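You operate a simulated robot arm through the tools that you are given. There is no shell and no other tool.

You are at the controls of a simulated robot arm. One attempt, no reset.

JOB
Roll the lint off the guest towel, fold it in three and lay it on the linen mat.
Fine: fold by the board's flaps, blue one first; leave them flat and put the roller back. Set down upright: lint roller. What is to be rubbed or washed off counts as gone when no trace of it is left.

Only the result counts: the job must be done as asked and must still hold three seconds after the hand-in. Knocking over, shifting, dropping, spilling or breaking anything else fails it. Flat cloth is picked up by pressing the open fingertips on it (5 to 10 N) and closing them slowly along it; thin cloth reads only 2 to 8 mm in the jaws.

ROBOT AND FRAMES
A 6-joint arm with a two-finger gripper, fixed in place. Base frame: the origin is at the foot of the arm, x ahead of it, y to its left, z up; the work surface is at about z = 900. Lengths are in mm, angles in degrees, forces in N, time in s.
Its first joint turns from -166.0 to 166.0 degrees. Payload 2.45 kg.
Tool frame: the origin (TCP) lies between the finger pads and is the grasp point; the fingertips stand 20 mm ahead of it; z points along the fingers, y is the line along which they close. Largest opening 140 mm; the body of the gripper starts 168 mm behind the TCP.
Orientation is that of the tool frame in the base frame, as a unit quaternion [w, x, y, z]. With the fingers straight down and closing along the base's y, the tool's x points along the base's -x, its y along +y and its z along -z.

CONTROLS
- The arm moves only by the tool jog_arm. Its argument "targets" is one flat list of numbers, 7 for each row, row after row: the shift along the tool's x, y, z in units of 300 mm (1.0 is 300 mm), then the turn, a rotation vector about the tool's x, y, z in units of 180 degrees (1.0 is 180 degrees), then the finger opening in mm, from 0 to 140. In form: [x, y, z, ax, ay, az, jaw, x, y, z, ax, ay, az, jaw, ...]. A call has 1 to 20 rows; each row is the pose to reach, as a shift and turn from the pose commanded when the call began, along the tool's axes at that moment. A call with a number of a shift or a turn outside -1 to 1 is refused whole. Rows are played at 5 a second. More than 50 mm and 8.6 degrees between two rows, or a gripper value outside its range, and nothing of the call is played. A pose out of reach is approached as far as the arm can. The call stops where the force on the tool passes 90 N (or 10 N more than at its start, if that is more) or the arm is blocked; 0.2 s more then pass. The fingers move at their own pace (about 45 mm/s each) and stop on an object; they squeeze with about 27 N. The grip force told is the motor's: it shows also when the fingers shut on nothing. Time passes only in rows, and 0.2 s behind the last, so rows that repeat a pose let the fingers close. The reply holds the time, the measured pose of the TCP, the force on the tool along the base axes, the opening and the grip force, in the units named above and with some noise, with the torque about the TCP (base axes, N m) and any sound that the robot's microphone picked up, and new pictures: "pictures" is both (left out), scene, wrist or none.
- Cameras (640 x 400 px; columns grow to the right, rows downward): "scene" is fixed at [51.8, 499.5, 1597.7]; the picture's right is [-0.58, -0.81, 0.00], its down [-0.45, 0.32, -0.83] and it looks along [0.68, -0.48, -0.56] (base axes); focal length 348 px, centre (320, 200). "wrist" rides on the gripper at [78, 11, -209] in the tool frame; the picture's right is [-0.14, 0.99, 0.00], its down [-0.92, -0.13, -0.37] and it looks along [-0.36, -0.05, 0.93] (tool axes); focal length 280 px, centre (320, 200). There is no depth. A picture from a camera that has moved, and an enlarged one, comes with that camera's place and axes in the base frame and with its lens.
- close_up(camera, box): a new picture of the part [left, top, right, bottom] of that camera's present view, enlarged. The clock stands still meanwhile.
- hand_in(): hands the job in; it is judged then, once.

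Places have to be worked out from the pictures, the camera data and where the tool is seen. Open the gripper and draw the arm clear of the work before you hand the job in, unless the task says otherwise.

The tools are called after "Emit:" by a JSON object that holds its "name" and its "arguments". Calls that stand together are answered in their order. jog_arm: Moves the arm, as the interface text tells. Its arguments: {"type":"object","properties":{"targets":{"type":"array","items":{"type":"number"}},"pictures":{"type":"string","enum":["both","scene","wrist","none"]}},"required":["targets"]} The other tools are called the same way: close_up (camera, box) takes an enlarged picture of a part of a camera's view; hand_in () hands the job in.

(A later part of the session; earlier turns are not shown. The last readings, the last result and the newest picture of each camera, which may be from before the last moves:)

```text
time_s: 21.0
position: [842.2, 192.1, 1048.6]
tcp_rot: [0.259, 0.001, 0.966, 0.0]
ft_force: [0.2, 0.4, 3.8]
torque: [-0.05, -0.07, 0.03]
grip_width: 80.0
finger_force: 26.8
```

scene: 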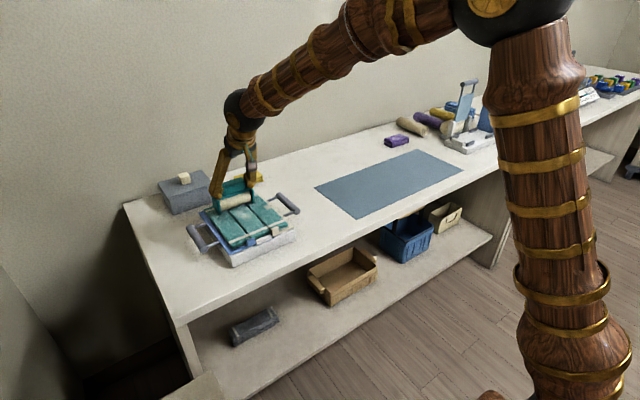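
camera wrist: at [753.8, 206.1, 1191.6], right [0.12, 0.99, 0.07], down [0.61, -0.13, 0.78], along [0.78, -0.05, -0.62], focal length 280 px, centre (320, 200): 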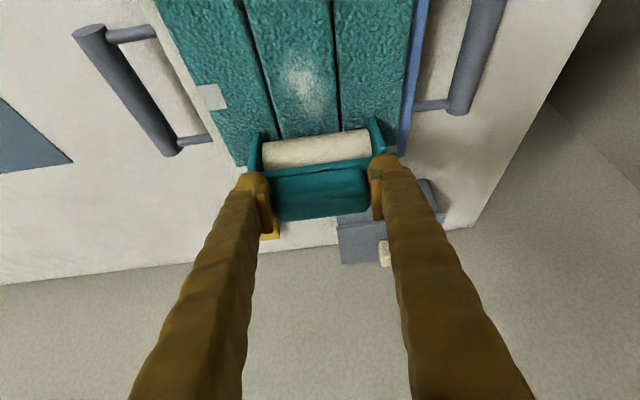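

Contact is light and steady (about 6 N). Rolling forward again at the same height.

Emit:
{"name": "jog_arm", "arguments": {"targets": [-0.0404, 0, 0.0235, 0, 0, 0, 50, -0.0807, 0, 0.047, 0, 0, 0, 50, -0.1211, 0, 0.0705, 0, 0, 0, 50, -0.1615, 0, 0.094, 0, 0, 0, 50, -0.2018, 0, 0.1175, 0, 0, 0, 50, -0.2422, 0, 0.141, 0, 0, 0, 50], "pictures": "wrist"}}

Emit:
{"name": "close_up", "arguments": {"camera": "wrist", "box": [180, 0, 460, 230]}}

```text
time_s: 22.4
position: [927.1, 191.5, 1048.7]
tcp_rot: [0.26, 0.001, 0.966, 0.0]
ft_force: [-4.2, -0.6, 11.9]
torque: [0.0, 0.37, -0.02]
grip_width: 79.9
finger_force: 27.5
camera wrist: at [753.6, 203.9, 1190.3], right [0.12, 0.99, 0.07], down [0.61, -0.13, 0.78], along [0.78, -0.05, -0.62], focal length 280 px, centre (320, 200)
```

wrist: 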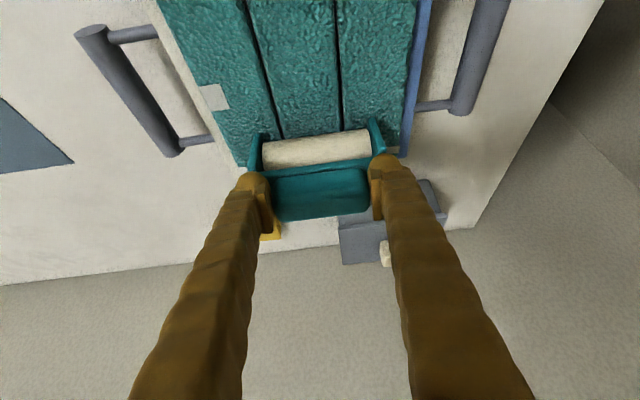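

```text
1.74 times, centred on (320, 115) of wrist
camera zoom: at [753.6, 203.9, 1190.3], right [0.12, 0.99, 0.07], down [0.61, -0.13, 0.78], along [0.78, -0.05, -0.62], focal length 488 px, centre (320, 348)
```

zoom: 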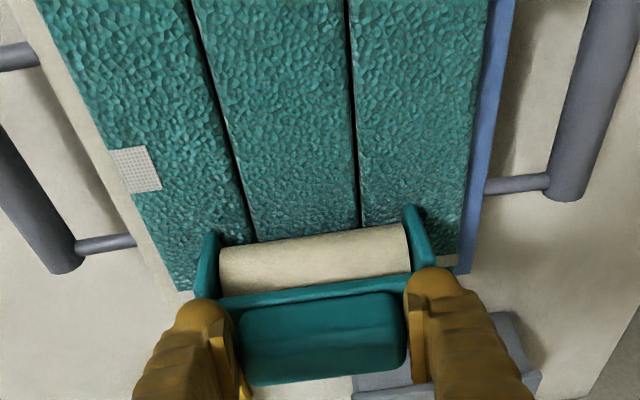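

The lint looks gone. One more back stroke for certainty, then I'll lift off and inspect.

Emit:
{"name": "jog_arm", "arguments": {"targets": [0.0404, 0, -0.0238, 0, 0, 0, 50, 0.0807, 0, -0.0472, 0, 0, 0, 50, 0.1211, 0, -0.0706, 0, 0, 0, 50, 0.1615, 0, -0.094, 0, 0, 0, 50, 0.2018, 0, -0.1175, 0, 0, 0, 50, 0.2422, 0, -0.1409, 0, 0, 0, 50], "pictures": "none"}}

```text
time_s: 23.8
position: [841.1, 192.7, 1048.5]
tcp_rot: [0.259, 0.001, 0.966, 0.0]
ft_force: [0.4, 0.0, 5.4]
torque: [-0.07, -0.1, -0.02]
grip_width: 80.0
finger_force: 27.2
```

Contact held at about 7 N. Now lifting off 75 mm and shifting toward −y so the wrist camera can see the towel.

Emit:
{"name": "jog_arm", "arguments": {"targets": [-0.0167, 0, -0.0288, 0, 0, 0, 50, -0.0711, 0, -0.1225, 0, 0, 0, 50, -0.1255, 0, -0.2162, 0, 0, 0, 50, -0.1255, -0.1333, -0.2162, 0, 0, 0, 50, -0.1255, -0.2667, -0.2162, 0, 0, 0, 50, -0.1255, -0.4, -0.2162, 0, 0, 0, 50], "pictures": "both"}}

Emit:
{"name": "close_up", "arguments": {"camera": "scene", "box": [175, 150, 315, 275]}}

Emit:
{"name": "close_up", "arguments": {"camera": "wrist", "box": [220, 90, 420, 240]}}

```text
time_s: 25.2
position: [841.1, 73.0, 1126.9]
tcp_rot: [0.26, 0.0, 0.966, 0.0]
ft_force: [0.2, 0.0, -1.1]
torque: [-0.01, 0.03, 0.01]
grip_width: 79.9
finger_force: 27.0
camera wrist: at [668.2, 85.3, 1267.1], right [0.12, 0.99, 0.07], down [0.61, -0.13, 0.78], along [0.78, -0.05, -0.62], focal length 280 px, centre (320, 200)
```

scene: 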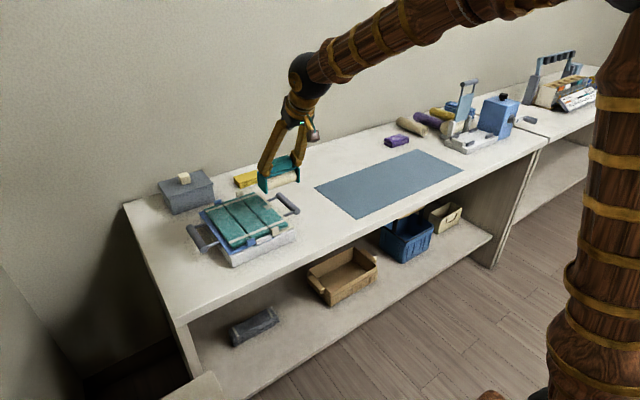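
wrist: 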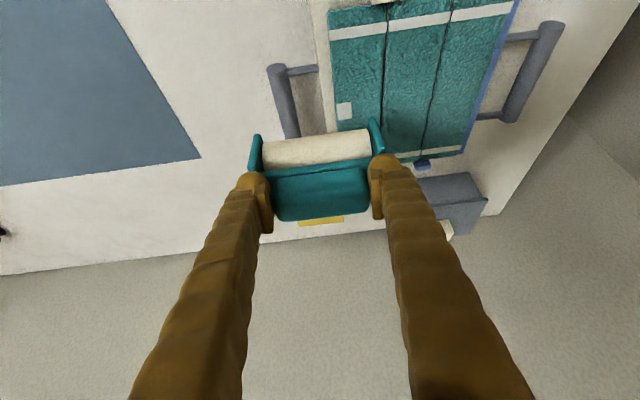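

```text
3.20 times, centred on (245, 212) of scene
camera zoom: at [51.8, 499.5, 1597.7], right [-0.58, -0.81, 0.0], down [-0.45, 0.32, -0.83], along [0.68, -0.48, -0.56], focal length 1113 px, centre (560, 160)
```

zoom: 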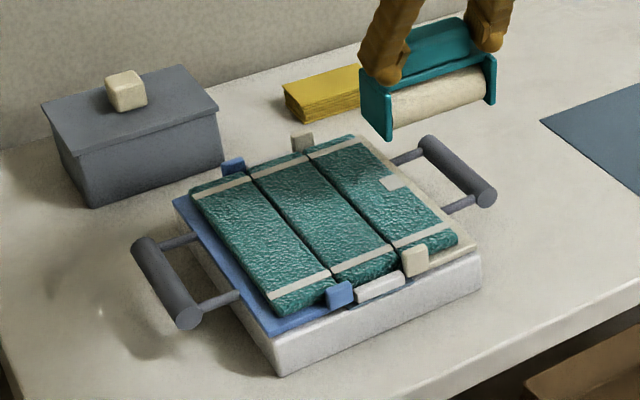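

```text
2.67 times, centred on (320, 165) of wrist
camera zoom: at [668.2, 85.3, 1267.1], right [0.12, 0.99, 0.07], down [0.61, -0.13, 0.78], along [0.78, -0.05, -0.62], focal length 748 px, centre (320, 293)
```

zoom: 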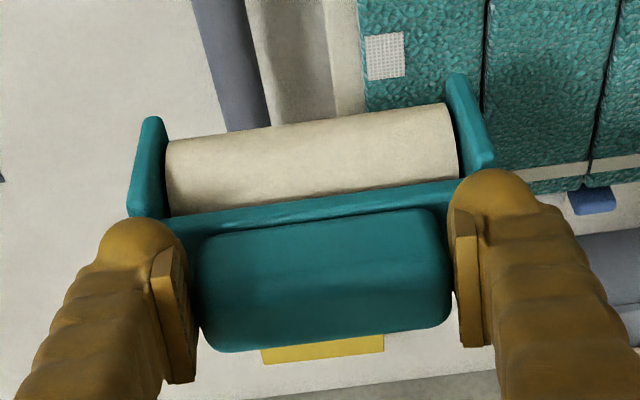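

The towel looks clean; I'll check the middle third and the whole towel at higher enlargement.

Emit:
{"name": "close_up", "arguments": {"camera": "scene", "box": [200, 185, 295, 250]}}

Emit:
{"name": "close_up", "arguments": {"camera": "wrist", "box": [310, 0, 530, 165]}}

```text
6.15 times, centred on (248, 218) of scene
camera zoom: at [51.8, 499.5, 1597.7], right [-0.58, -0.81, 0.0], down [-0.45, 0.32, -0.83], along [0.68, -0.48, -0.56], focal length 2140 px, centre (766, 92)
```

zoom: 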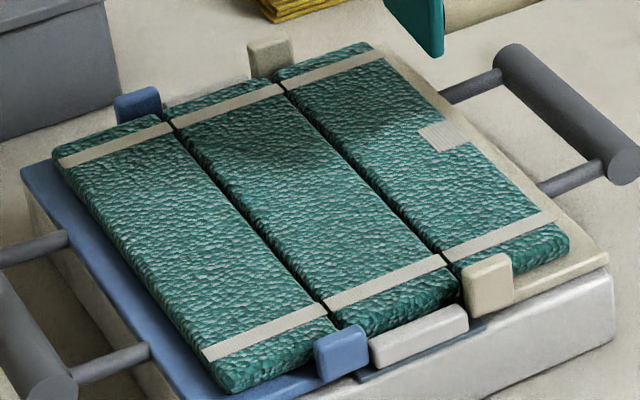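

```text
2.42 times, centred on (420, 82) of wrist
camera zoom: at [668.2, 85.3, 1267.1], right [0.12, 0.99, 0.07], down [0.61, -0.13, 0.78], along [0.78, -0.05, -0.62], focal length 680 px, centre (78, 485)
```

zoom: 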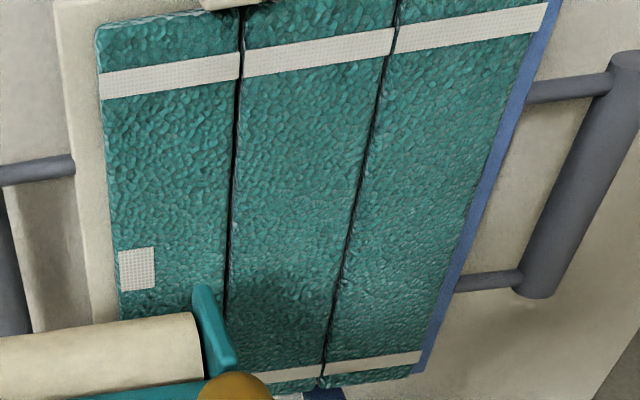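

The towel is clean with no trace of lint. Now I'll carry the roller back to above its original spot.

Emit:
{"name": "jog_arm", "arguments": {"targets": [-0.0798, -0.1055, 0.0463, 0, 0, 0, 50, -0.1596, -0.2111, 0.0926, 0, 0, 0, 50, -0.2394, -0.3166, 0.1389, 0, 0, 0, 50, -0.3192, -0.4222, 0.1853, 0, 0, 0, 50, -0.3989, -0.5277, 0.2316, 0, 0, 0, 50, -0.4787, -0.6332, 0.2779, 0, 0, 0, 50, -0.5585, -0.7388, 0.3242, 0, 0, 0, 50, -0.6383, -0.8443, 0.3705, 0, 0, 0, 50, -0.5839, -0.8443, 0.4642, 0, 0, 0, 50, -0.5295, -0.8443, 0.5579, 0, 0, 0, 50, -0.5295, -0.8443, 0.5579, 0, 0, 0, 50], "pictures": "both"}}

Emit:
{"name": "close_up", "arguments": {"camera": "scene", "box": [270, 120, 350, 190]}}

```text
time_s: 27.6
position: [1062.7, -183.2, 1057.5]
tcp_rot: [0.26, 0.001, 0.966, 0.0]
ft_force: [0.8, 0.1, -0.6]
torque: [-0.01, 0.01, 0.0]
grip_width: 80.0
finger_force: 27.6
camera wrist: at [890.3, -170.8, 1198.6], right [0.12, 0.99, 0.07], down [0.61, -0.13, 0.78], along [0.78, -0.05, -0.62], focal length 280 px, centre (320, 200)
```

scene: 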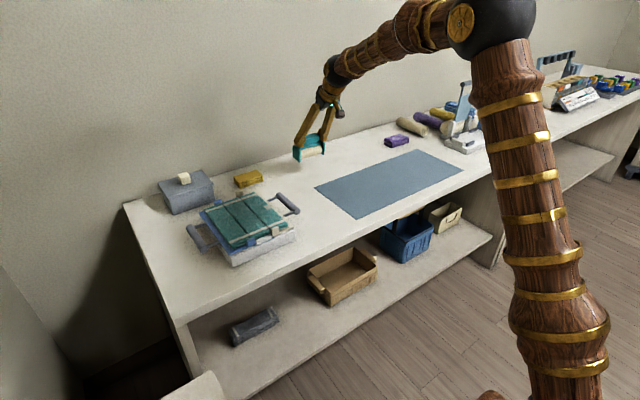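
wrist: 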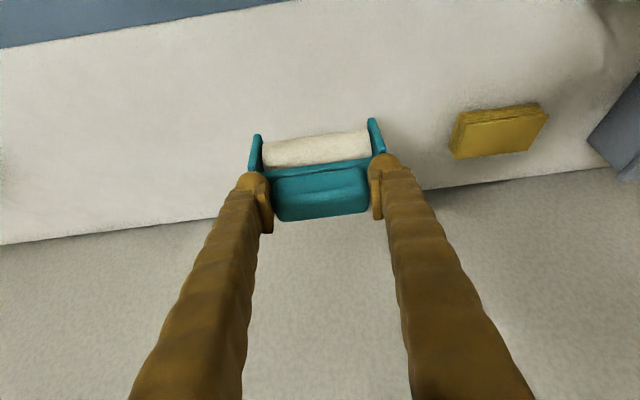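

```text
5.71 times, centred on (310, 155) of scene
camera zoom: at [51.8, 499.5, 1597.7], right [-0.58, -0.81, 0.0], down [-0.45, 0.32, -0.83], along [0.68, -0.48, -0.56], focal length 1988 px, centre (377, 457)
```

zoom: 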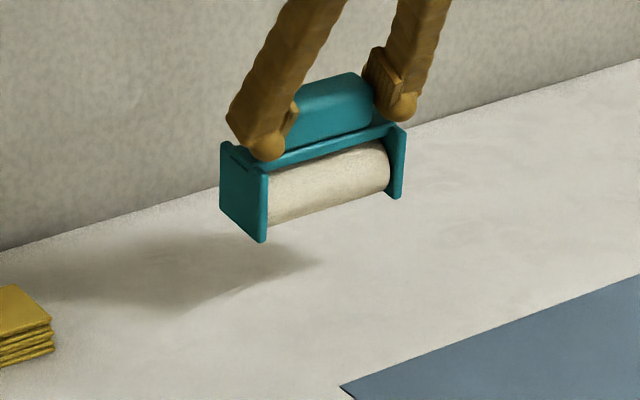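

The roller hangs above its original place with a slight tilt. Lowering 66 mm to just above the table.

Emit:
{"name": "jog_arm", "arguments": {"targets": [0.0368, 0.002, 0.0634, 0, 0, 0, 50, 0.0736, 0.004, 0.1269, 0, 0, 0, 50, 0.1104, 0.005, 0.1903, 0, 0, 0, 50, 0.1104, 0.005, 0.1903, 0, 0, 0, 50], "pictures": "none"}}

Emit:
{"name": "close_up", "arguments": {"camera": "scene", "box": [270, 120, 350, 190]}}

```text
time_s: 28.6
position: [1060.9, -179.7, 991.2]
tcp_rot: [0.26, 0.001, 0.966, 0.0]
ft_force: [0.0, -0.1, -0.6]
torque: [-0.02, 0.05, -0.02]
grip_width: 80.0
finger_force: 27.2
```

```text
5.71 times, centred on (310, 155) of scene
camera zoom: at [51.8, 499.5, 1597.7], right [-0.58, -0.81, 0.0], down [-0.45, 0.32, -0.83], along [0.68, -0.48, -0.56], focal length 1988 px, centre (377, 457)
```

zoom: 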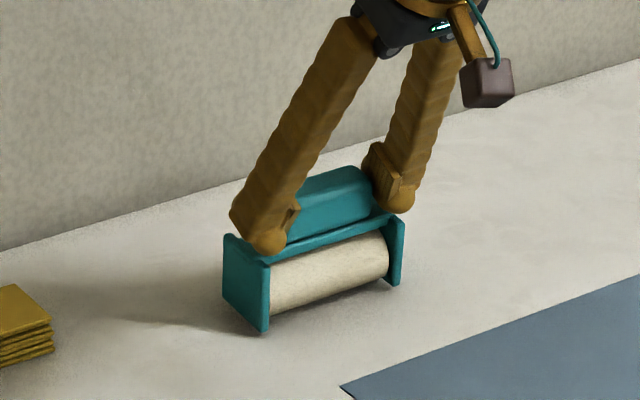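

Almost down; I'll compare the wrist close-up with the one at pick-up to judge the tilt.

Emit:
{"name": "close_up", "arguments": {"camera": "wrist", "box": [200, 100, 440, 250]}}

```text
2.67 times, centred on (320, 175) of wrist
camera zoom: at [887.5, -168.2, 1131.6], right [0.12, 0.99, 0.07], down [0.61, -0.13, 0.78], along [0.78, -0.05, -0.62], focal length 748 px, centre (320, 267)
```

zoom: 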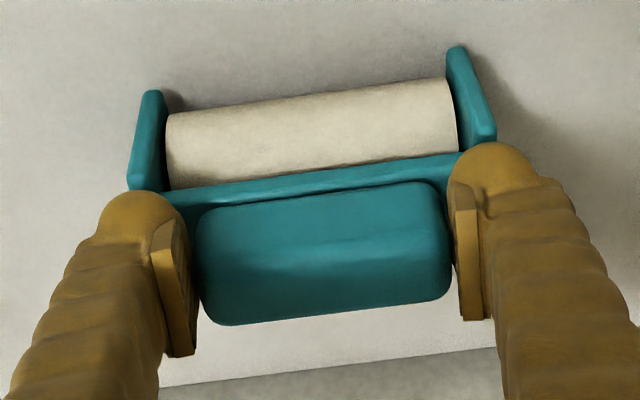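

The roller has rotated about 8° in the pads (bottom toward +x) and slid up about 3.6 mm. I'll turn the tool +8° about its y axis to level it before touching down.

Emit:
{"name": "jog_arm", "arguments": {"targets": [0, 0, 0, 0, 0.0148, 0, 50, 0, 0, 0, 0, 0.0296, 0, 50, 0, 0, 0, 0, 0.0444, 0, 50, 0, 0, 0, 0, 0.0444, 0, 50], "pictures": "none"}}

Emit:
{"name": "close_up", "arguments": {"camera": "scene", "box": [270, 120, 350, 190]}}

Emit:
{"name": "close_up", "arguments": {"camera": "wrist", "box": [200, 100, 440, 250]}}

```text
time_s: 29.6
position: [1060.6, -179.1, 992.2]
tcp_rot: [0.192, 0.0, 0.981, 0.0]
ft_force: [0.4, -0.6, -0.8]
torque: [-0.02, 0.04, -0.04]
grip_width: 80.0
finger_force: 27.0
```

```text
5.71 times, centred on (310, 155) of scene
camera zoom: at [51.8, 499.5, 1597.7], right [-0.58, -0.81, 0.0], down [-0.45, 0.32, -0.83], along [0.68, -0.48, -0.56], focal length 1988 px, centre (377, 457)
```

zoom: 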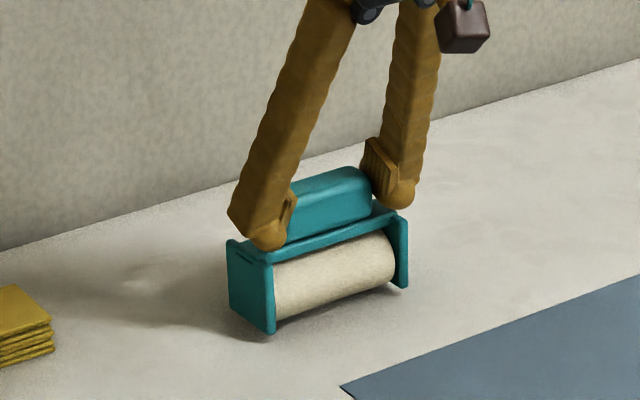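

```text
2.67 times, centred on (320, 175) of wrist
camera zoom: at [909.8, -167.6, 1156.5], right [0.13, 0.99, 0.05], down [0.71, -0.13, 0.69], along [0.69, -0.05, -0.72], focal length 748 px, centre (320, 267)
```

zoom: 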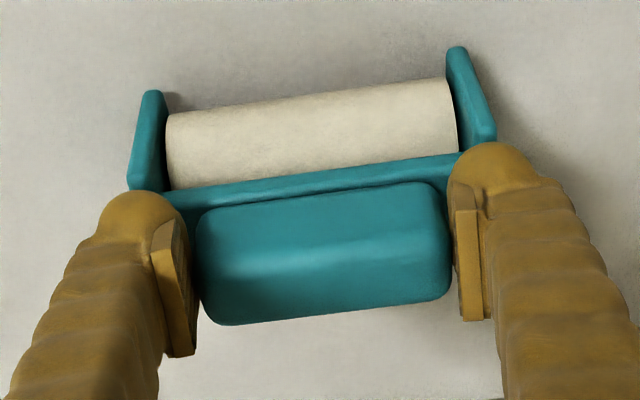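

Now level, and about 6.5 mm above the table per the scene view. Lowering 5 mm, with a slight −y correction.

Emit:
{"name": "jog_arm", "arguments": {"targets": [0.0031, -0.0023, 0.0077, 0, 0, 0, 50, 0.0063, -0.0047, 0.0154, 0, 0, 0, 50, 0.0063, -0.0047, 0.0154, 0, 0, 0, 50], "pictures": "none"}}

Emit:
{"name": "close_up", "arguments": {"camera": "scene", "box": [270, 120, 350, 190]}}

```text
time_s: 30.4
position: [1061.4, -179.9, 987.6]
tcp_rot: [0.192, 0.001, 0.981, 0.0]
ft_force: [0.1, 0.9, -1.0]
torque: [0.04, -0.02, -0.01]
grip_width: 79.7
finger_force: 27.4
```

```text
5.71 times, centred on (310, 155) of scene
camera zoom: at [51.8, 499.5, 1597.7], right [-0.58, -0.81, 0.0], down [-0.45, 0.32, -0.83], along [0.68, -0.48, -0.56], focal length 1988 px, centre (377, 457)
```

zoom: 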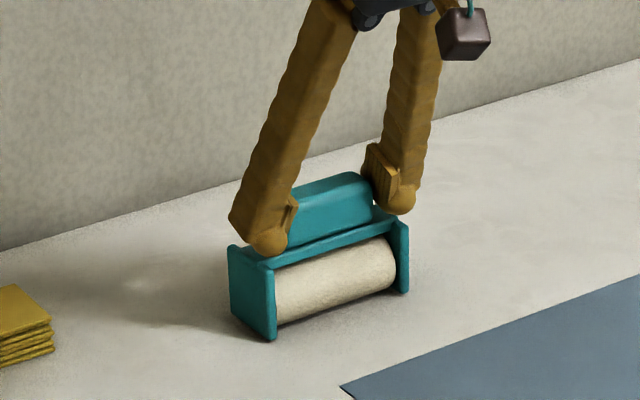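

About 2 mm left. Lowering 1.5 mm and checking the force.

Emit:
{"name": "jog_arm", "arguments": {"targets": [0.0019, 0, 0.0046, 0, 0, 0, 50, 0.0019, 0, 0.0046, 0, 0, 0, 50], "pictures": "none"}}

```text
time_s: 31.0
position: [1061.5, -181.7, 988.0]
tcp_rot: [0.193, 0.0, 0.981, 0.0]
ft_force: [-3.5, -1.7, 14.0]
torque: [0.16, -0.05, -0.05]
grip_width: 79.7
finger_force: 27.2
```

Firm contact on the table (14 N). I'll ease up 0.7 mm and open the fingers slowly.

Emit:
{"name": "jog_arm", "arguments": {"targets": [-0.0009, 0, -0.0022, 0, 0, 0, 50, -0.0009, 0, -0.0022, 0, 0, 0, 84, -0.0009, 0, -0.0022, 0, 0, 0, 92, -0.0009, 0, -0.0022, 0, 0, 0, 104, -0.0009, 0, -0.0022, 0, 0, 0, 120, -0.0009, 0, -0.0022, 0, 0, 0, 130], "pictures": "both"}}

Emit:
{"name": "close_up", "arguments": {"camera": "scene", "box": [270, 120, 350, 190]}}

Emit:
{"name": "close_up", "arguments": {"camera": "wrist", "box": [200, 100, 440, 250]}}

```text
time_s: 32.4
position: [1063.0, -180.9, 987.7]
tcp_rot: [0.191, 0.001, 0.982, 0.0]
ft_force: [0.0, 0.2, -1.0]
torque: [-0.02, -0.01, 0.0]
grip_width: 130.0
finger_force: 0.0
camera wrist: at [910.4, -168.8, 1151.4], right [0.13, 0.99, 0.05], down [0.71, -0.13, 0.69], along [0.69, -0.05, -0.72], focal length 280 px, centre (320, 200)
```

scene: 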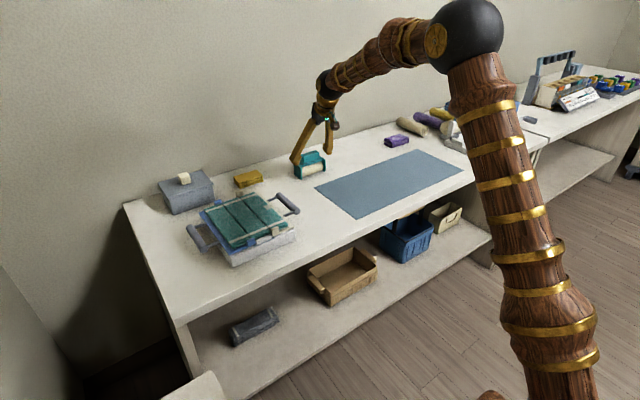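
wrist: 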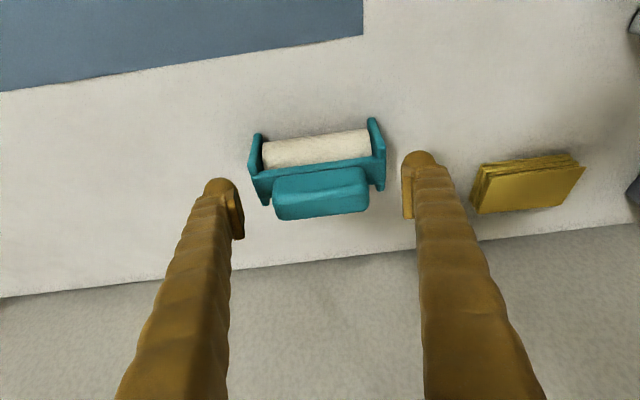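

```text
5.71 times, centred on (310, 155) of scene
camera zoom: at [51.8, 499.5, 1597.7], right [-0.58, -0.81, 0.0], down [-0.45, 0.32, -0.83], along [0.68, -0.48, -0.56], focal length 1988 px, centre (377, 457)
```

zoom: 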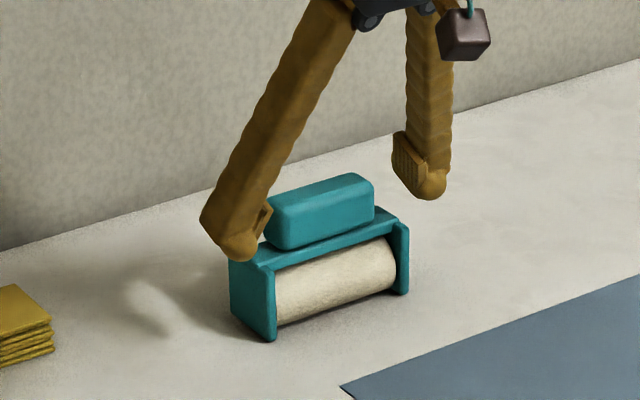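

```text
2.67 times, centred on (320, 175) of wrist
camera zoom: at [910.4, -168.8, 1151.4], right [0.13, 0.99, 0.05], down [0.71, -0.13, 0.69], along [0.69, -0.05, -0.72], focal length 748 px, centre (320, 267)
```

zoom: 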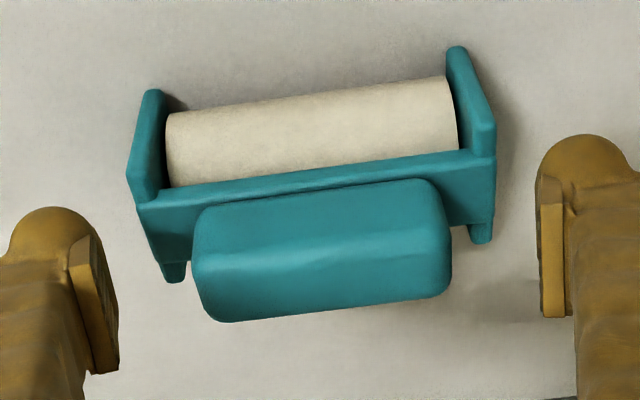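

The roller stands upright exactly where it was (same pixels as before). I'll retract along the tool axis, then raise, straighten the tool to vertical and head toward the board.

Emit:
{"name": "jog_arm", "arguments": {"targets": [0, 0, -0.1333, 0, 0, 0, 134, 0, 0, -0.2667, 0, 0, 0, 134, 0, 0, -0.4, 0, 0, 0, 134, 0.0172, 0.1357, -0.427, 0, 0.0175, 0, 134, 0.0345, 0.2714, -0.4539, 0, 0.0351, 0, 134, 0.0517, 0.4071, -0.4809, 0, 0.0526, 0, 134, 0.069, 0.5429, -0.5078, 0, 0.0702, 0, 134, 0.0862, 0.6786, -0.5348, 0, 0.0877, 0, 134, 0.1035, 0.8143, -0.5618, 0, 0.1053, 0, 134, 0.1207, 0.95, -0.5887, 0, 0.1228, 0, 134], "pictures": "both"}}

Emit:
{"name": "close_up", "arguments": {"camera": "scene", "box": [270, 120, 350, 190]}}

```text
time_s: 34.6
position: [961.3, 104.7, 1137.7]
tcp_rot: [0.0, 0.001, 1.0, 0.0]
ft_force: [-0.3, -0.3, -0.5]
torque: [-0.01, -0.01, 0.01]
grip_width: 134.0
finger_force: 0.1
camera wrist: at [882.5, 116.1, 1347.6], right [0.14, 0.99, 0.0], down [0.92, -0.13, 0.37], along [0.36, -0.05, -0.93], focal length 280 px, centre (320, 200)
```

scene: 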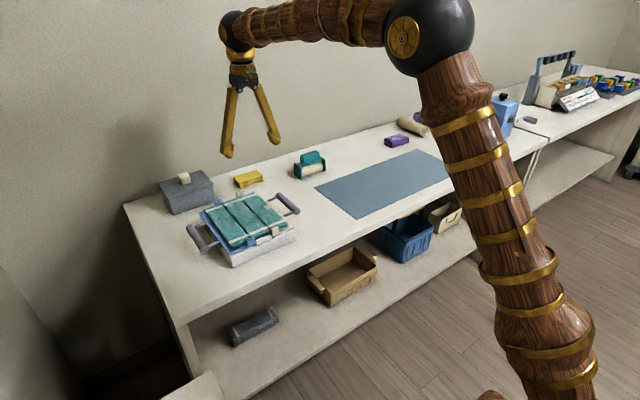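
wrist: 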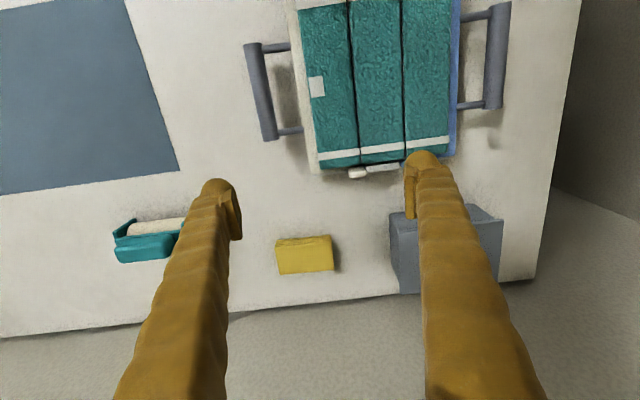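

```text
5.71 times, centred on (310, 155) of scene
camera zoom: at [51.8, 499.5, 1597.7], right [-0.58, -0.81, 0.0], down [-0.45, 0.32, -0.83], along [0.68, -0.48, -0.56], focal length 1988 px, centre (377, 457)
```

zoom: 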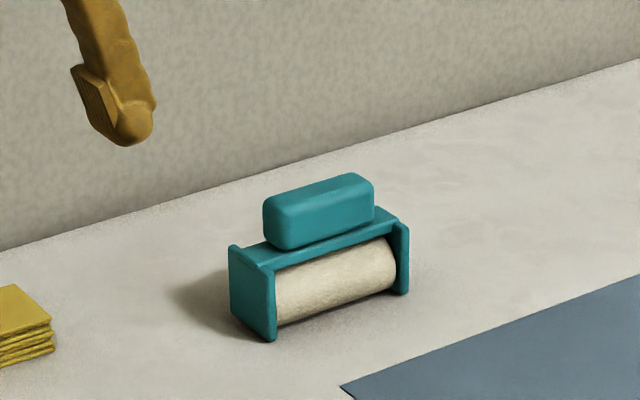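

The roller is well placed. Next I'll go above the blue flap's handle bar, estimated at x 820–940, y ≈ 341.5, z ≈ 951, closing the jaws to 44 mm on the way.

Emit:
{"name": "jog_arm", "arguments": {"targets": [0.045, 0.1317, 0.0, 0, 0, 0, 120, 0.09, 0.2633, 0.03, 0, 0, 0, 100, 0.135, 0.395, 0.09, 0, 0, 0, 80, 0.18, 0.5267, 0.16, 0, 0, 0, 60, 0.225, 0.6583, 0.23, 0, 0, 0, 44, 0.27, 0.79, 0.2933, 0, 0, 0, 44, 0.27, 0.79, 0.2933, 0, 0, 0, 44], "pictures": "both"}}

Emit:
{"name": "close_up", "arguments": {"camera": "wrist", "box": [200, 90, 420, 240]}}

Emit:
{"name": "close_up", "arguments": {"camera": "scene", "box": [170, 150, 310, 275]}}

```text
time_s: 36.2
position: [881.1, 340.9, 1049.8]
tcp_rot: [0.001, 0.001, 1.0, 0.0]
ft_force: [-0.3, 0.5, -0.5]
torque: [0.03, 0.0, 0.02]
grip_width: 43.9
finger_force: 0.1
camera wrist: at [802.3, 353.7, 1259.5], right [0.14, 0.99, 0.0], down [0.92, -0.13, 0.37], along [0.36, -0.05, -0.93], focal length 280 px, centre (320, 200)
```

scene: 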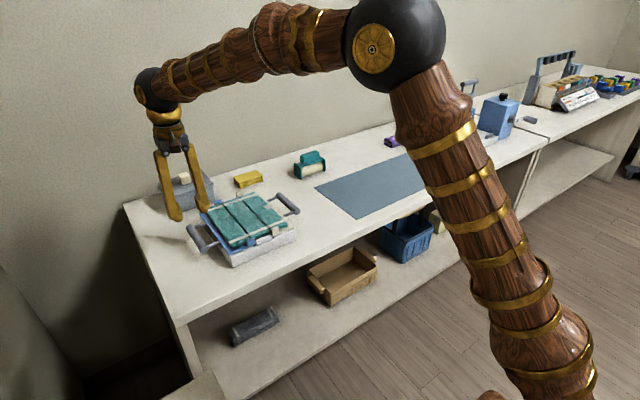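
wrist: 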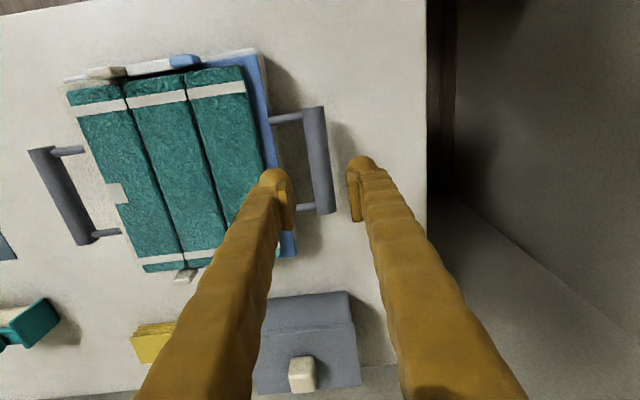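

```text
2.67 times, centred on (310, 165) of wrist
camera zoom: at [802.3, 353.7, 1259.5], right [0.14, 0.99, 0.0], down [0.92, -0.13, 0.37], along [0.36, -0.05, -0.93], focal length 748 px, centre (347, 293)
```

zoom: 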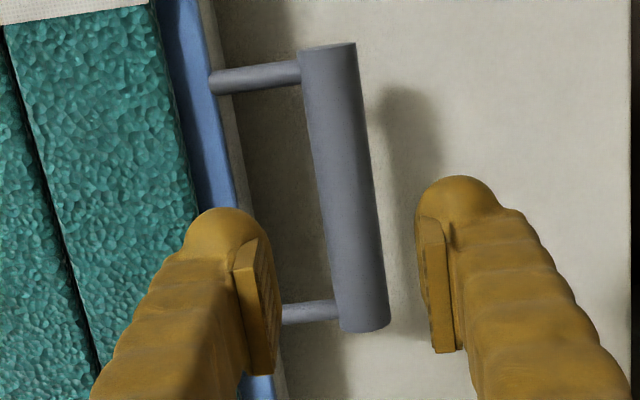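

```text
3.20 times, centred on (240, 212) of scene
camera zoom: at [51.8, 499.5, 1597.7], right [-0.58, -0.81, 0.0], down [-0.45, 0.32, -0.83], along [0.68, -0.48, -0.56], focal length 1113 px, centre (576, 160)
```

zoom: 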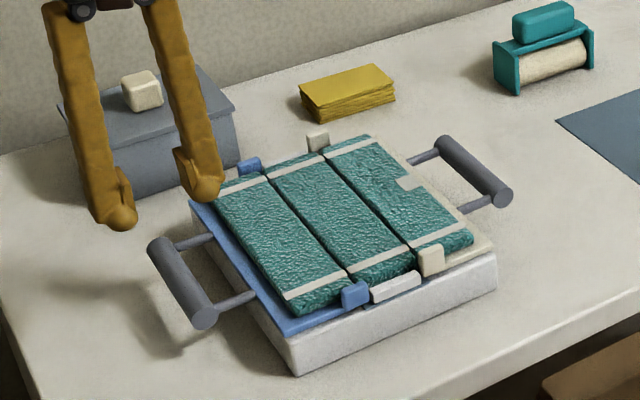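

The bar measures about 23 mm thick with its centre at (880, 342.6), and the blue plate's edge is near y 298. I'll narrow to 36 mm, shift +1.5 mm in y and descend to just above the bar.

Emit:
{"name": "jog_arm", "arguments": {"targets": [0, 0.005, 0.1, 0, 0, 0, 36, 0, 0.005, 0.2, 0, 0, 0, 36, 0, 0.005, 0.2, 0, 0, 0, 36], "pictures": "both"}}

Emit:
{"name": "close_up", "arguments": {"camera": "wrist", "box": [200, 90, 420, 240]}}

Emit:
{"name": "close_up", "arguments": {"camera": "scene", "box": [170, 170, 270, 260]}}

```text
time_s: 37.0
position: [883.1, 344.2, 991.3]
tcp_rot: [0.0, 0.0, 1.0, 0.0]
ft_force: [0.6, 0.9, 0.4]
torque: [0.03, 0.02, -0.02]
grip_width: 35.8
finger_force: 0.1
camera wrist: at [803.6, 357.0, 1199.1], right [0.14, 0.99, 0.0], down [0.92, -0.13, 0.37], along [0.37, -0.05, -0.93], focal length 280 px, centre (320, 200)
```

scene: 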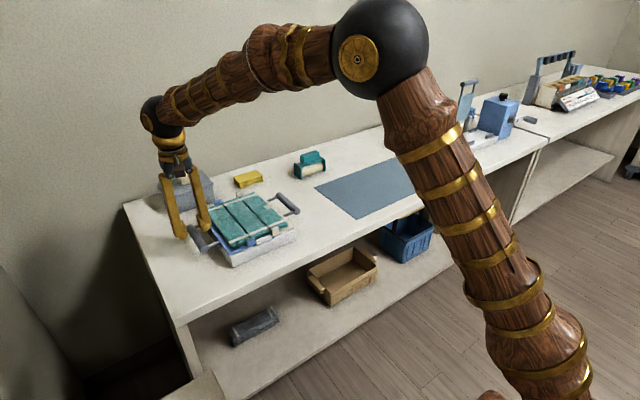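
wrist: 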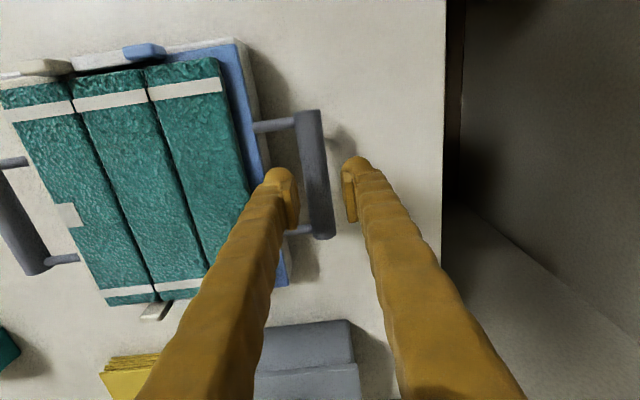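

```text
2.67 times, centred on (310, 165) of wrist
camera zoom: at [803.6, 357.0, 1199.1], right [0.14, 0.99, 0.0], down [0.92, -0.13, 0.37], along [0.37, -0.05, -0.93], focal length 748 px, centre (347, 293)
```

zoom: 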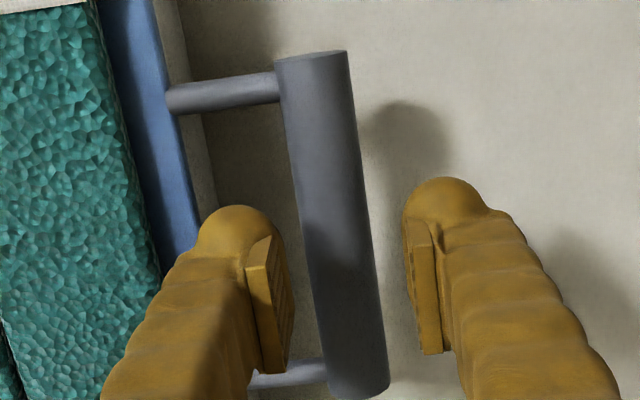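

```text
4.44 times, centred on (220, 215) of scene
camera zoom: at [51.8, 499.5, 1597.7], right [-0.58, -0.81, 0.0], down [-0.45, 0.32, -0.83], along [0.68, -0.48, -0.56], focal length 1546 px, centre (764, 133)
```

zoom: 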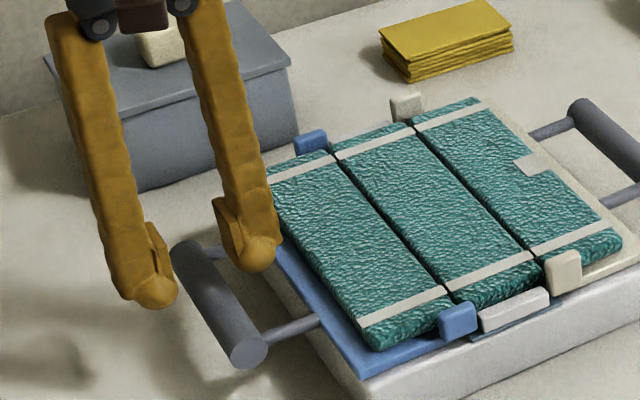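

The bar lies centred between the pads (y ≈ 343.5). Descending 29 mm to grip it with the fingertips, then closing.

Emit:
{"name": "jog_arm", "arguments": {"targets": [0, 0, 0.05, 0, 0, 0, 36, 0, 0, 0.0967, 0, 0, 0, 36, 0, 0, 0.0967, 0, 0, 0, 28, 0, 0, 0.0967, 0, 0, 0, 20, 0, 0, 0.0967, 0, 0, 0, 12, 0, 0, 0.0967, 0, 0, 0, 12], "pictures": "both"}}

Emit:
{"name": "close_up", "arguments": {"camera": "wrist", "box": [200, 90, 420, 240]}}

Emit:
{"name": "close_up", "arguments": {"camera": "scene", "box": [170, 170, 270, 260]}}

```text
time_s: 38.4
position: [881.7, 344.2, 960.3]
tcp_rot: [0.0, 0.0, 1.0, 0.0]
ft_force: [-4.3, -18.7, 2.6]
torque: [-0.24, 0.09, 0.17]
grip_width: 25.3
finger_force: 10.2
camera wrist: at [802.6, 355.4, 1169.9], right [0.14, 0.99, 0.0], down [0.92, -0.13, 0.37], along [0.36, -0.05, -0.93], focal length 280 px, centre (320, 200)
```

scene: 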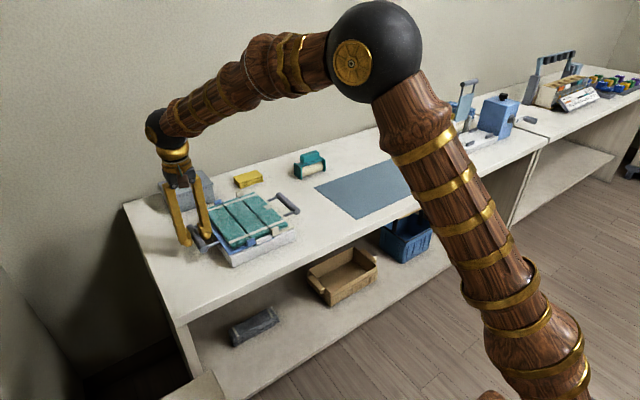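
wrist: 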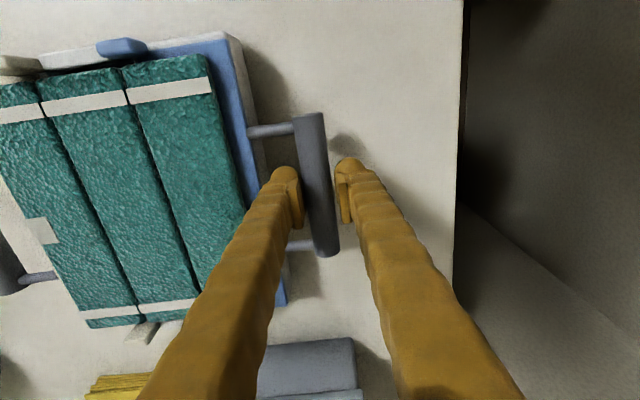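

```text
2.67 times, centred on (310, 165) of wrist
camera zoom: at [802.6, 355.4, 1169.9], right [0.14, 0.99, 0.0], down [0.92, -0.13, 0.37], along [0.36, -0.05, -0.93], focal length 748 px, centre (347, 293)
```

zoom: 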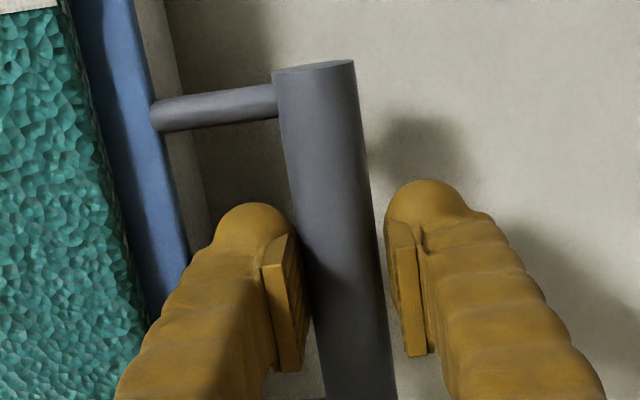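

```text
4.44 times, centred on (220, 215) of scene
camera zoom: at [51.8, 499.5, 1597.7], right [-0.58, -0.81, 0.0], down [-0.45, 0.32, -0.83], along [0.68, -0.48, -0.56], focal length 1546 px, centre (764, 133)
```

zoom: 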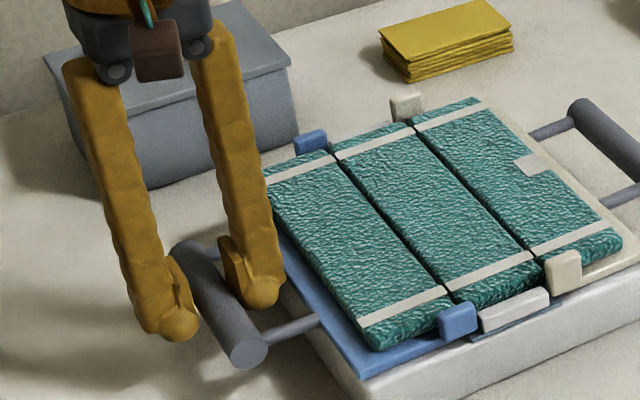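

The inner pad touches first (−18.7 N in y), so the bar is a couple of mm toward −y. I'll shift −2 mm in y while keeping the jaws closing.

Emit:
{"name": "jog_arm", "arguments": {"targets": [0, -0.0033, 0, 0, 0, 0, 12, 0, -0.0067, 0, 0, 0, 0, 12, 0, -0.0067, 0, 0, 0, 0, 12], "pictures": "wrist"}}

Emit:
{"name": "close_up", "arguments": {"camera": "wrist", "box": [200, 90, 420, 240]}}

```text
time_s: 39.2
position: [881.0, 342.3, 959.7]
tcp_rot: [0.0, -0.001, 1.0, 0.001]
ft_force: [-10.2, 4.1, 9.2]
torque: [-0.02, 0.13, 0.9]
grip_width: 22.3
finger_force: 40.6
camera wrist: at [802.5, 353.6, 1169.2], right [0.14, 0.99, 0.0], down [0.92, -0.13, 0.37], along [0.37, -0.05, -0.93], focal length 280 px, centre (320, 200)
```

wrist: 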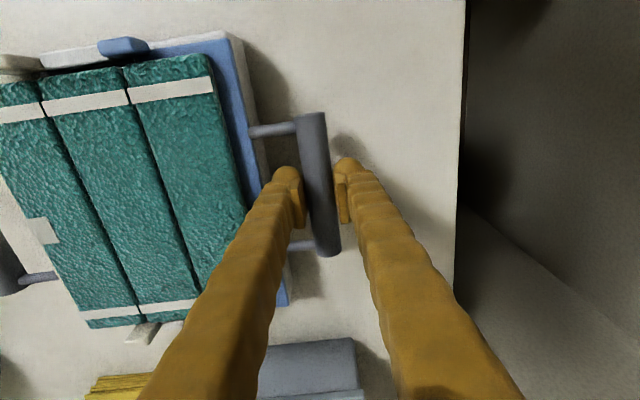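

```text
2.67 times, centred on (310, 165) of wrist
camera zoom: at [802.5, 353.6, 1169.2], right [0.14, 0.99, 0.0], down [0.92, -0.13, 0.37], along [0.37, -0.05, -0.93], focal length 748 px, centre (347, 293)
```

zoom: 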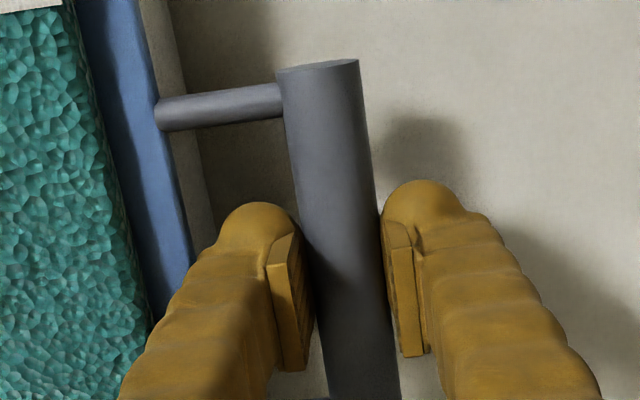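

The bar is gripped (22.3 mm). I estimate the hinge at y ≈ 221, z ≈ 968, so the bar swings on a ~122 mm radius. I'll lift along the first 30° of the arc and check forces.

Emit:
{"name": "jog_arm", "arguments": {"targets": [0, 0.0022, -0.0355, 0, 0, 0, 12, 0, 0.0037, -0.071, 0, 0, 0, 12, 0, 0.0005, -0.1065, 0, 0, 0, 12, 0, -0.005, -0.1417, 0, 0, 0, 12, 0, -0.0145, -0.1765, 0, 0, 0, 12, 0, -0.0257, -0.2097, 0, 0, 0, 12, 0, -0.0257, -0.2097, 0, 0, 0, 12], "pictures": "both"}}

Emit:
{"name": "close_up", "arguments": {"camera": "scene", "box": [170, 150, 310, 275]}}

```text
time_s: 40.8
position: [882.3, 335.6, 1021.6]
tcp_rot: [0.001, 0.0, 1.0, 0.002]
ft_force: [-8.3, 56.3, 21.4]
torque: [0.87, 0.4, -0.61]
grip_width: 20.1
finger_force: 44.7
camera wrist: at [802.3, 346.9, 1230.9], right [0.14, 0.99, 0.0], down [0.92, -0.13, 0.37], along [0.37, -0.05, -0.93], focal length 280 px, centre (320, 200)
```

scene: 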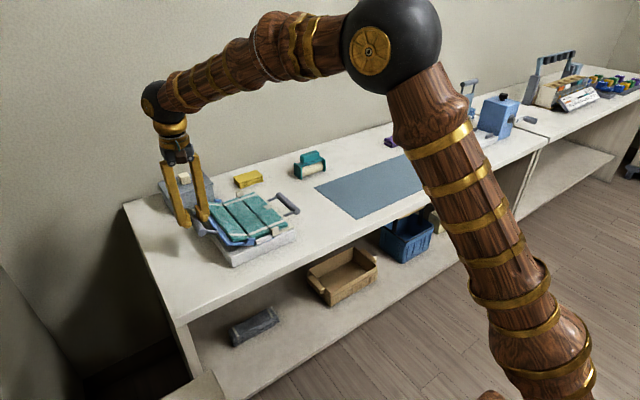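
wrist: 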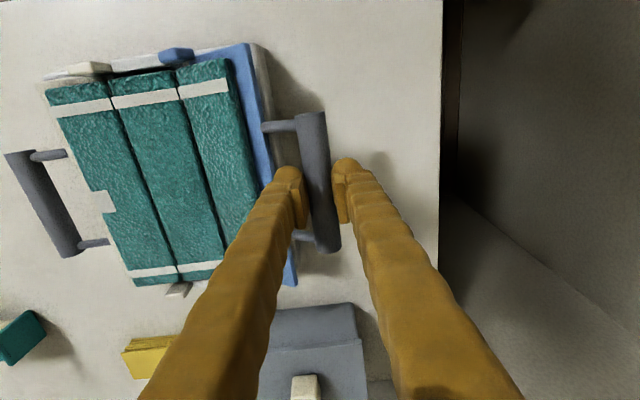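

```text
3.20 times, centred on (240, 212) of scene
camera zoom: at [51.8, 499.5, 1597.7], right [-0.58, -0.81, 0.0], down [-0.45, 0.32, -0.83], along [0.68, -0.48, -0.56], focal length 1113 px, centre (576, 160)
```

zoom: 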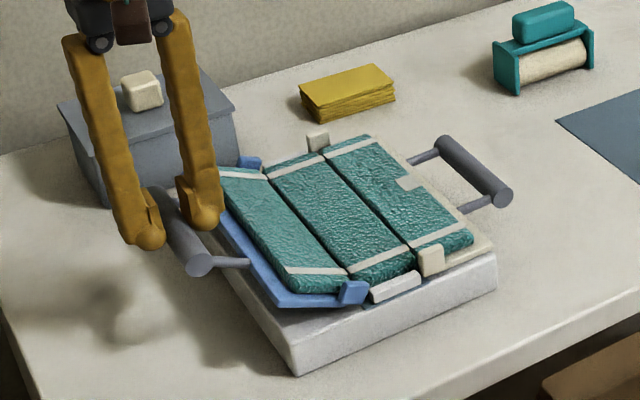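

The flap rises, but the force (+56 N in y, +21 N in z) says the true arc lies outward of my path. I'll ease outward 2 mm in y and 0.8 mm up.

Emit:
{"name": "jog_arm", "arguments": {"targets": [0, 0.0033, -0.0013, 0, 0, 0, 12, 0, 0.0067, -0.0027, 0, 0, 0, 12, 0, 0.0067, -0.0027, 0, 0, 0, 12], "pictures": "none"}}

```text
time_s: 41.6
position: [881.2, 335.5, 1021.8]
tcp_rot: [0.0, 0.0, 1.0, 0.0]
ft_force: [2.5, 36.6, 12.9]
torque: [0.59, -0.16, 1.0]
grip_width: 20.2
finger_force: 44.9
```

The force is falling but the jaw width has shrunk to 20 mm, suggesting the bar sits low in the pads. Let me look closely at the grip.

Emit:
{"name": "close_up", "arguments": {"camera": "scene", "box": [180, 180, 250, 240]}}

Emit:
{"name": "close_up", "arguments": {"camera": "wrist", "box": [220, 90, 400, 270]}}

```text
6.67 times, centred on (215, 210) of scene
camera zoom: at [51.8, 499.5, 1597.7], right [-0.58, -0.81, 0.0], down [-0.45, 0.32, -0.83], along [0.68, -0.48, -0.56], focal length 2319 px, centre (1020, 133)
```

zoom: 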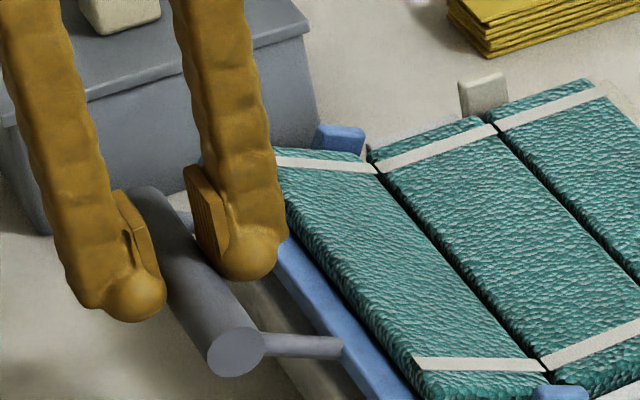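

```text
2.22 times, centred on (310, 180) of wrist
camera zoom: at [802.7, 347.6, 1231.3], right [0.14, 0.99, 0.0], down [0.92, -0.13, 0.37], along [0.37, -0.05, -0.93], focal length 623 px, centre (342, 244)
```

zoom: 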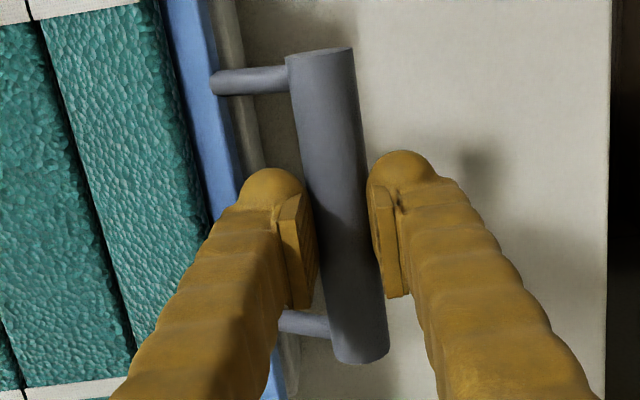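

The bar is well between the pads, with the tips about 10 mm below its axis. I'll keep easing outward 2 mm more to find the unloaded position.

Emit:
{"name": "jog_arm", "arguments": {"targets": [0, 0.0033, -0.0013, 0, 0, 0, 12, 0, 0.0067, -0.0027, 0, 0, 0, 12, 0, 0.0067, -0.0027, 0, 0, 0, 12], "pictures": "none"}}

```text
time_s: 42.4
position: [881.7, 334.8, 1023.0]
tcp_rot: [-0.001, 0.001, 1.0, -0.001]
ft_force: [-5.4, -11.2, -4.9]
torque: [-0.12, 0.08, 0.95]
grip_width: 19.8
finger_force: 44.9
```

Force nearly balanced now (slight pull the other way). Fitting: the hinge is ~24 mm above the bar's start height, radius ~124 mm. Continue the arc by about 21° with this model and recheck.

Emit:
{"name": "jog_arm", "arguments": {"targets": [0, -0.0105, -0.0235, 0, 0, 0, 12, 0, -0.0213, -0.047, 0, 0, 0, 12, 0, -0.0335, -0.0692, 0, 0, 0, 12, 0, -0.0463, -0.091, 0, 0, 0, 12, 0, -0.061, -0.1113, 0, 0, 0, 12, 0, -0.076, -0.1313, 0, 0, 0, 12, 0, -0.076, -0.1313, 0, 0, 0, 12], "pictures": "none"}}

```text
time_s: 44.0
position: [882.9, 315.6, 1064.5]
tcp_rot: [0.0, 0.001, 1.0, 0.0]
ft_force: [-0.4, 0.2, -0.1]
torque: [0.02, 0.03, 0.0]
grip_width: 11.9
finger_force: 0.0
```

The jaws read 11.9 mm with no force: the bar has slipped out. Let me look at the state.

Emit:
{"name": "jog_arm", "arguments": {"targets": [0, 0, -0.03, 0, 0, 0, 12], "pictures": "both"}}

Emit:
{"name": "close_up", "arguments": {"camera": "scene", "box": [170, 150, 310, 275]}}

Emit:
{"name": "close_up", "arguments": {"camera": "wrist", "box": [120, 30, 440, 290]}}

```text
time_s: 44.4
position: [883.2, 314.1, 1074.1]
tcp_rot: [0.0, 0.0, 1.0, 0.0]
ft_force: [0.9, -1.1, 0.3]
torque: [-0.01, 0.02, 0.02]
grip_width: 12.3
finger_force: 0.0
camera wrist: at [803.8, 325.7, 1282.4], right [0.14, 0.99, 0.0], down [0.92, -0.13, 0.37], along [0.37, -0.05, -0.93], focal length 280 px, centre (320, 200)
```

scene: 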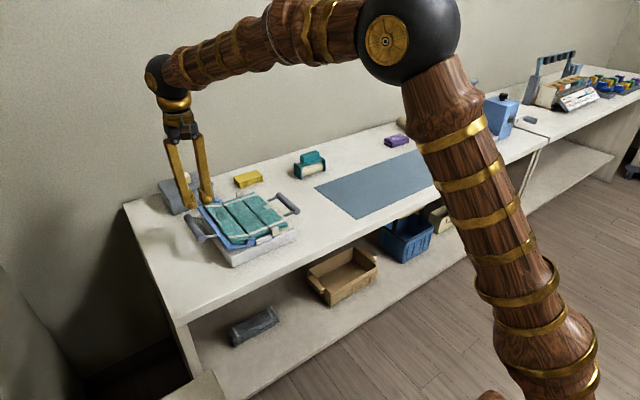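
wrist: 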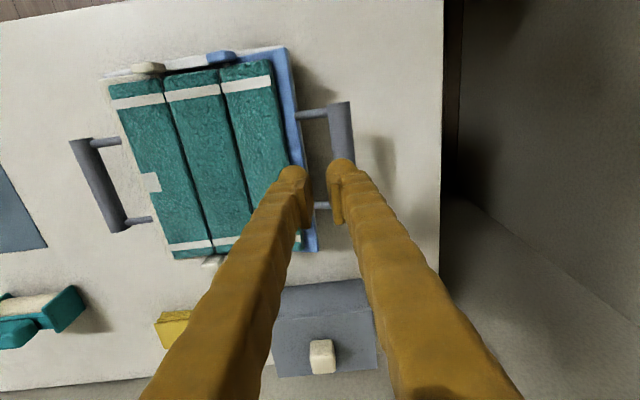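

```text
3.20 times, centred on (240, 212) of scene
camera zoom: at [51.8, 499.5, 1597.7], right [-0.58, -0.81, 0.0], down [-0.45, 0.32, -0.83], along [0.68, -0.48, -0.56], focal length 1113 px, centre (576, 160)
```

zoom: 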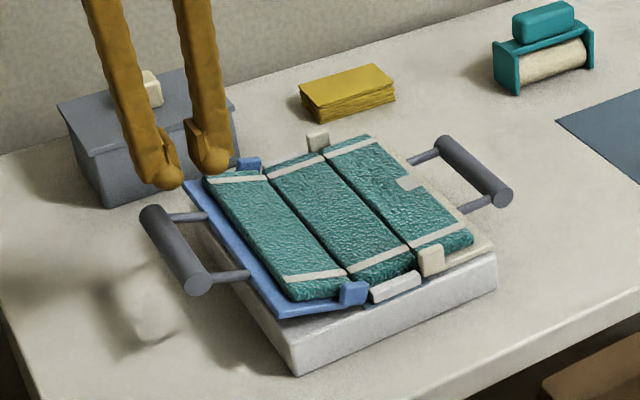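

```text
1.54 times, centred on (280, 160) of wrist
camera zoom: at [803.8, 325.7, 1282.4], right [0.14, 0.99, 0.0], down [0.92, -0.13, 0.37], along [0.37, -0.05, -0.93], focal length 431 px, centre (382, 262)
```

zoom: 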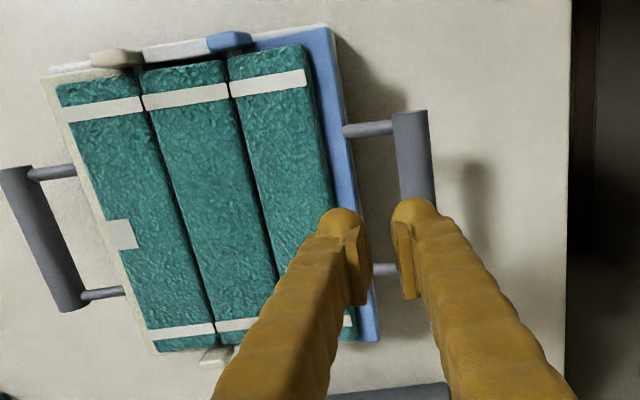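

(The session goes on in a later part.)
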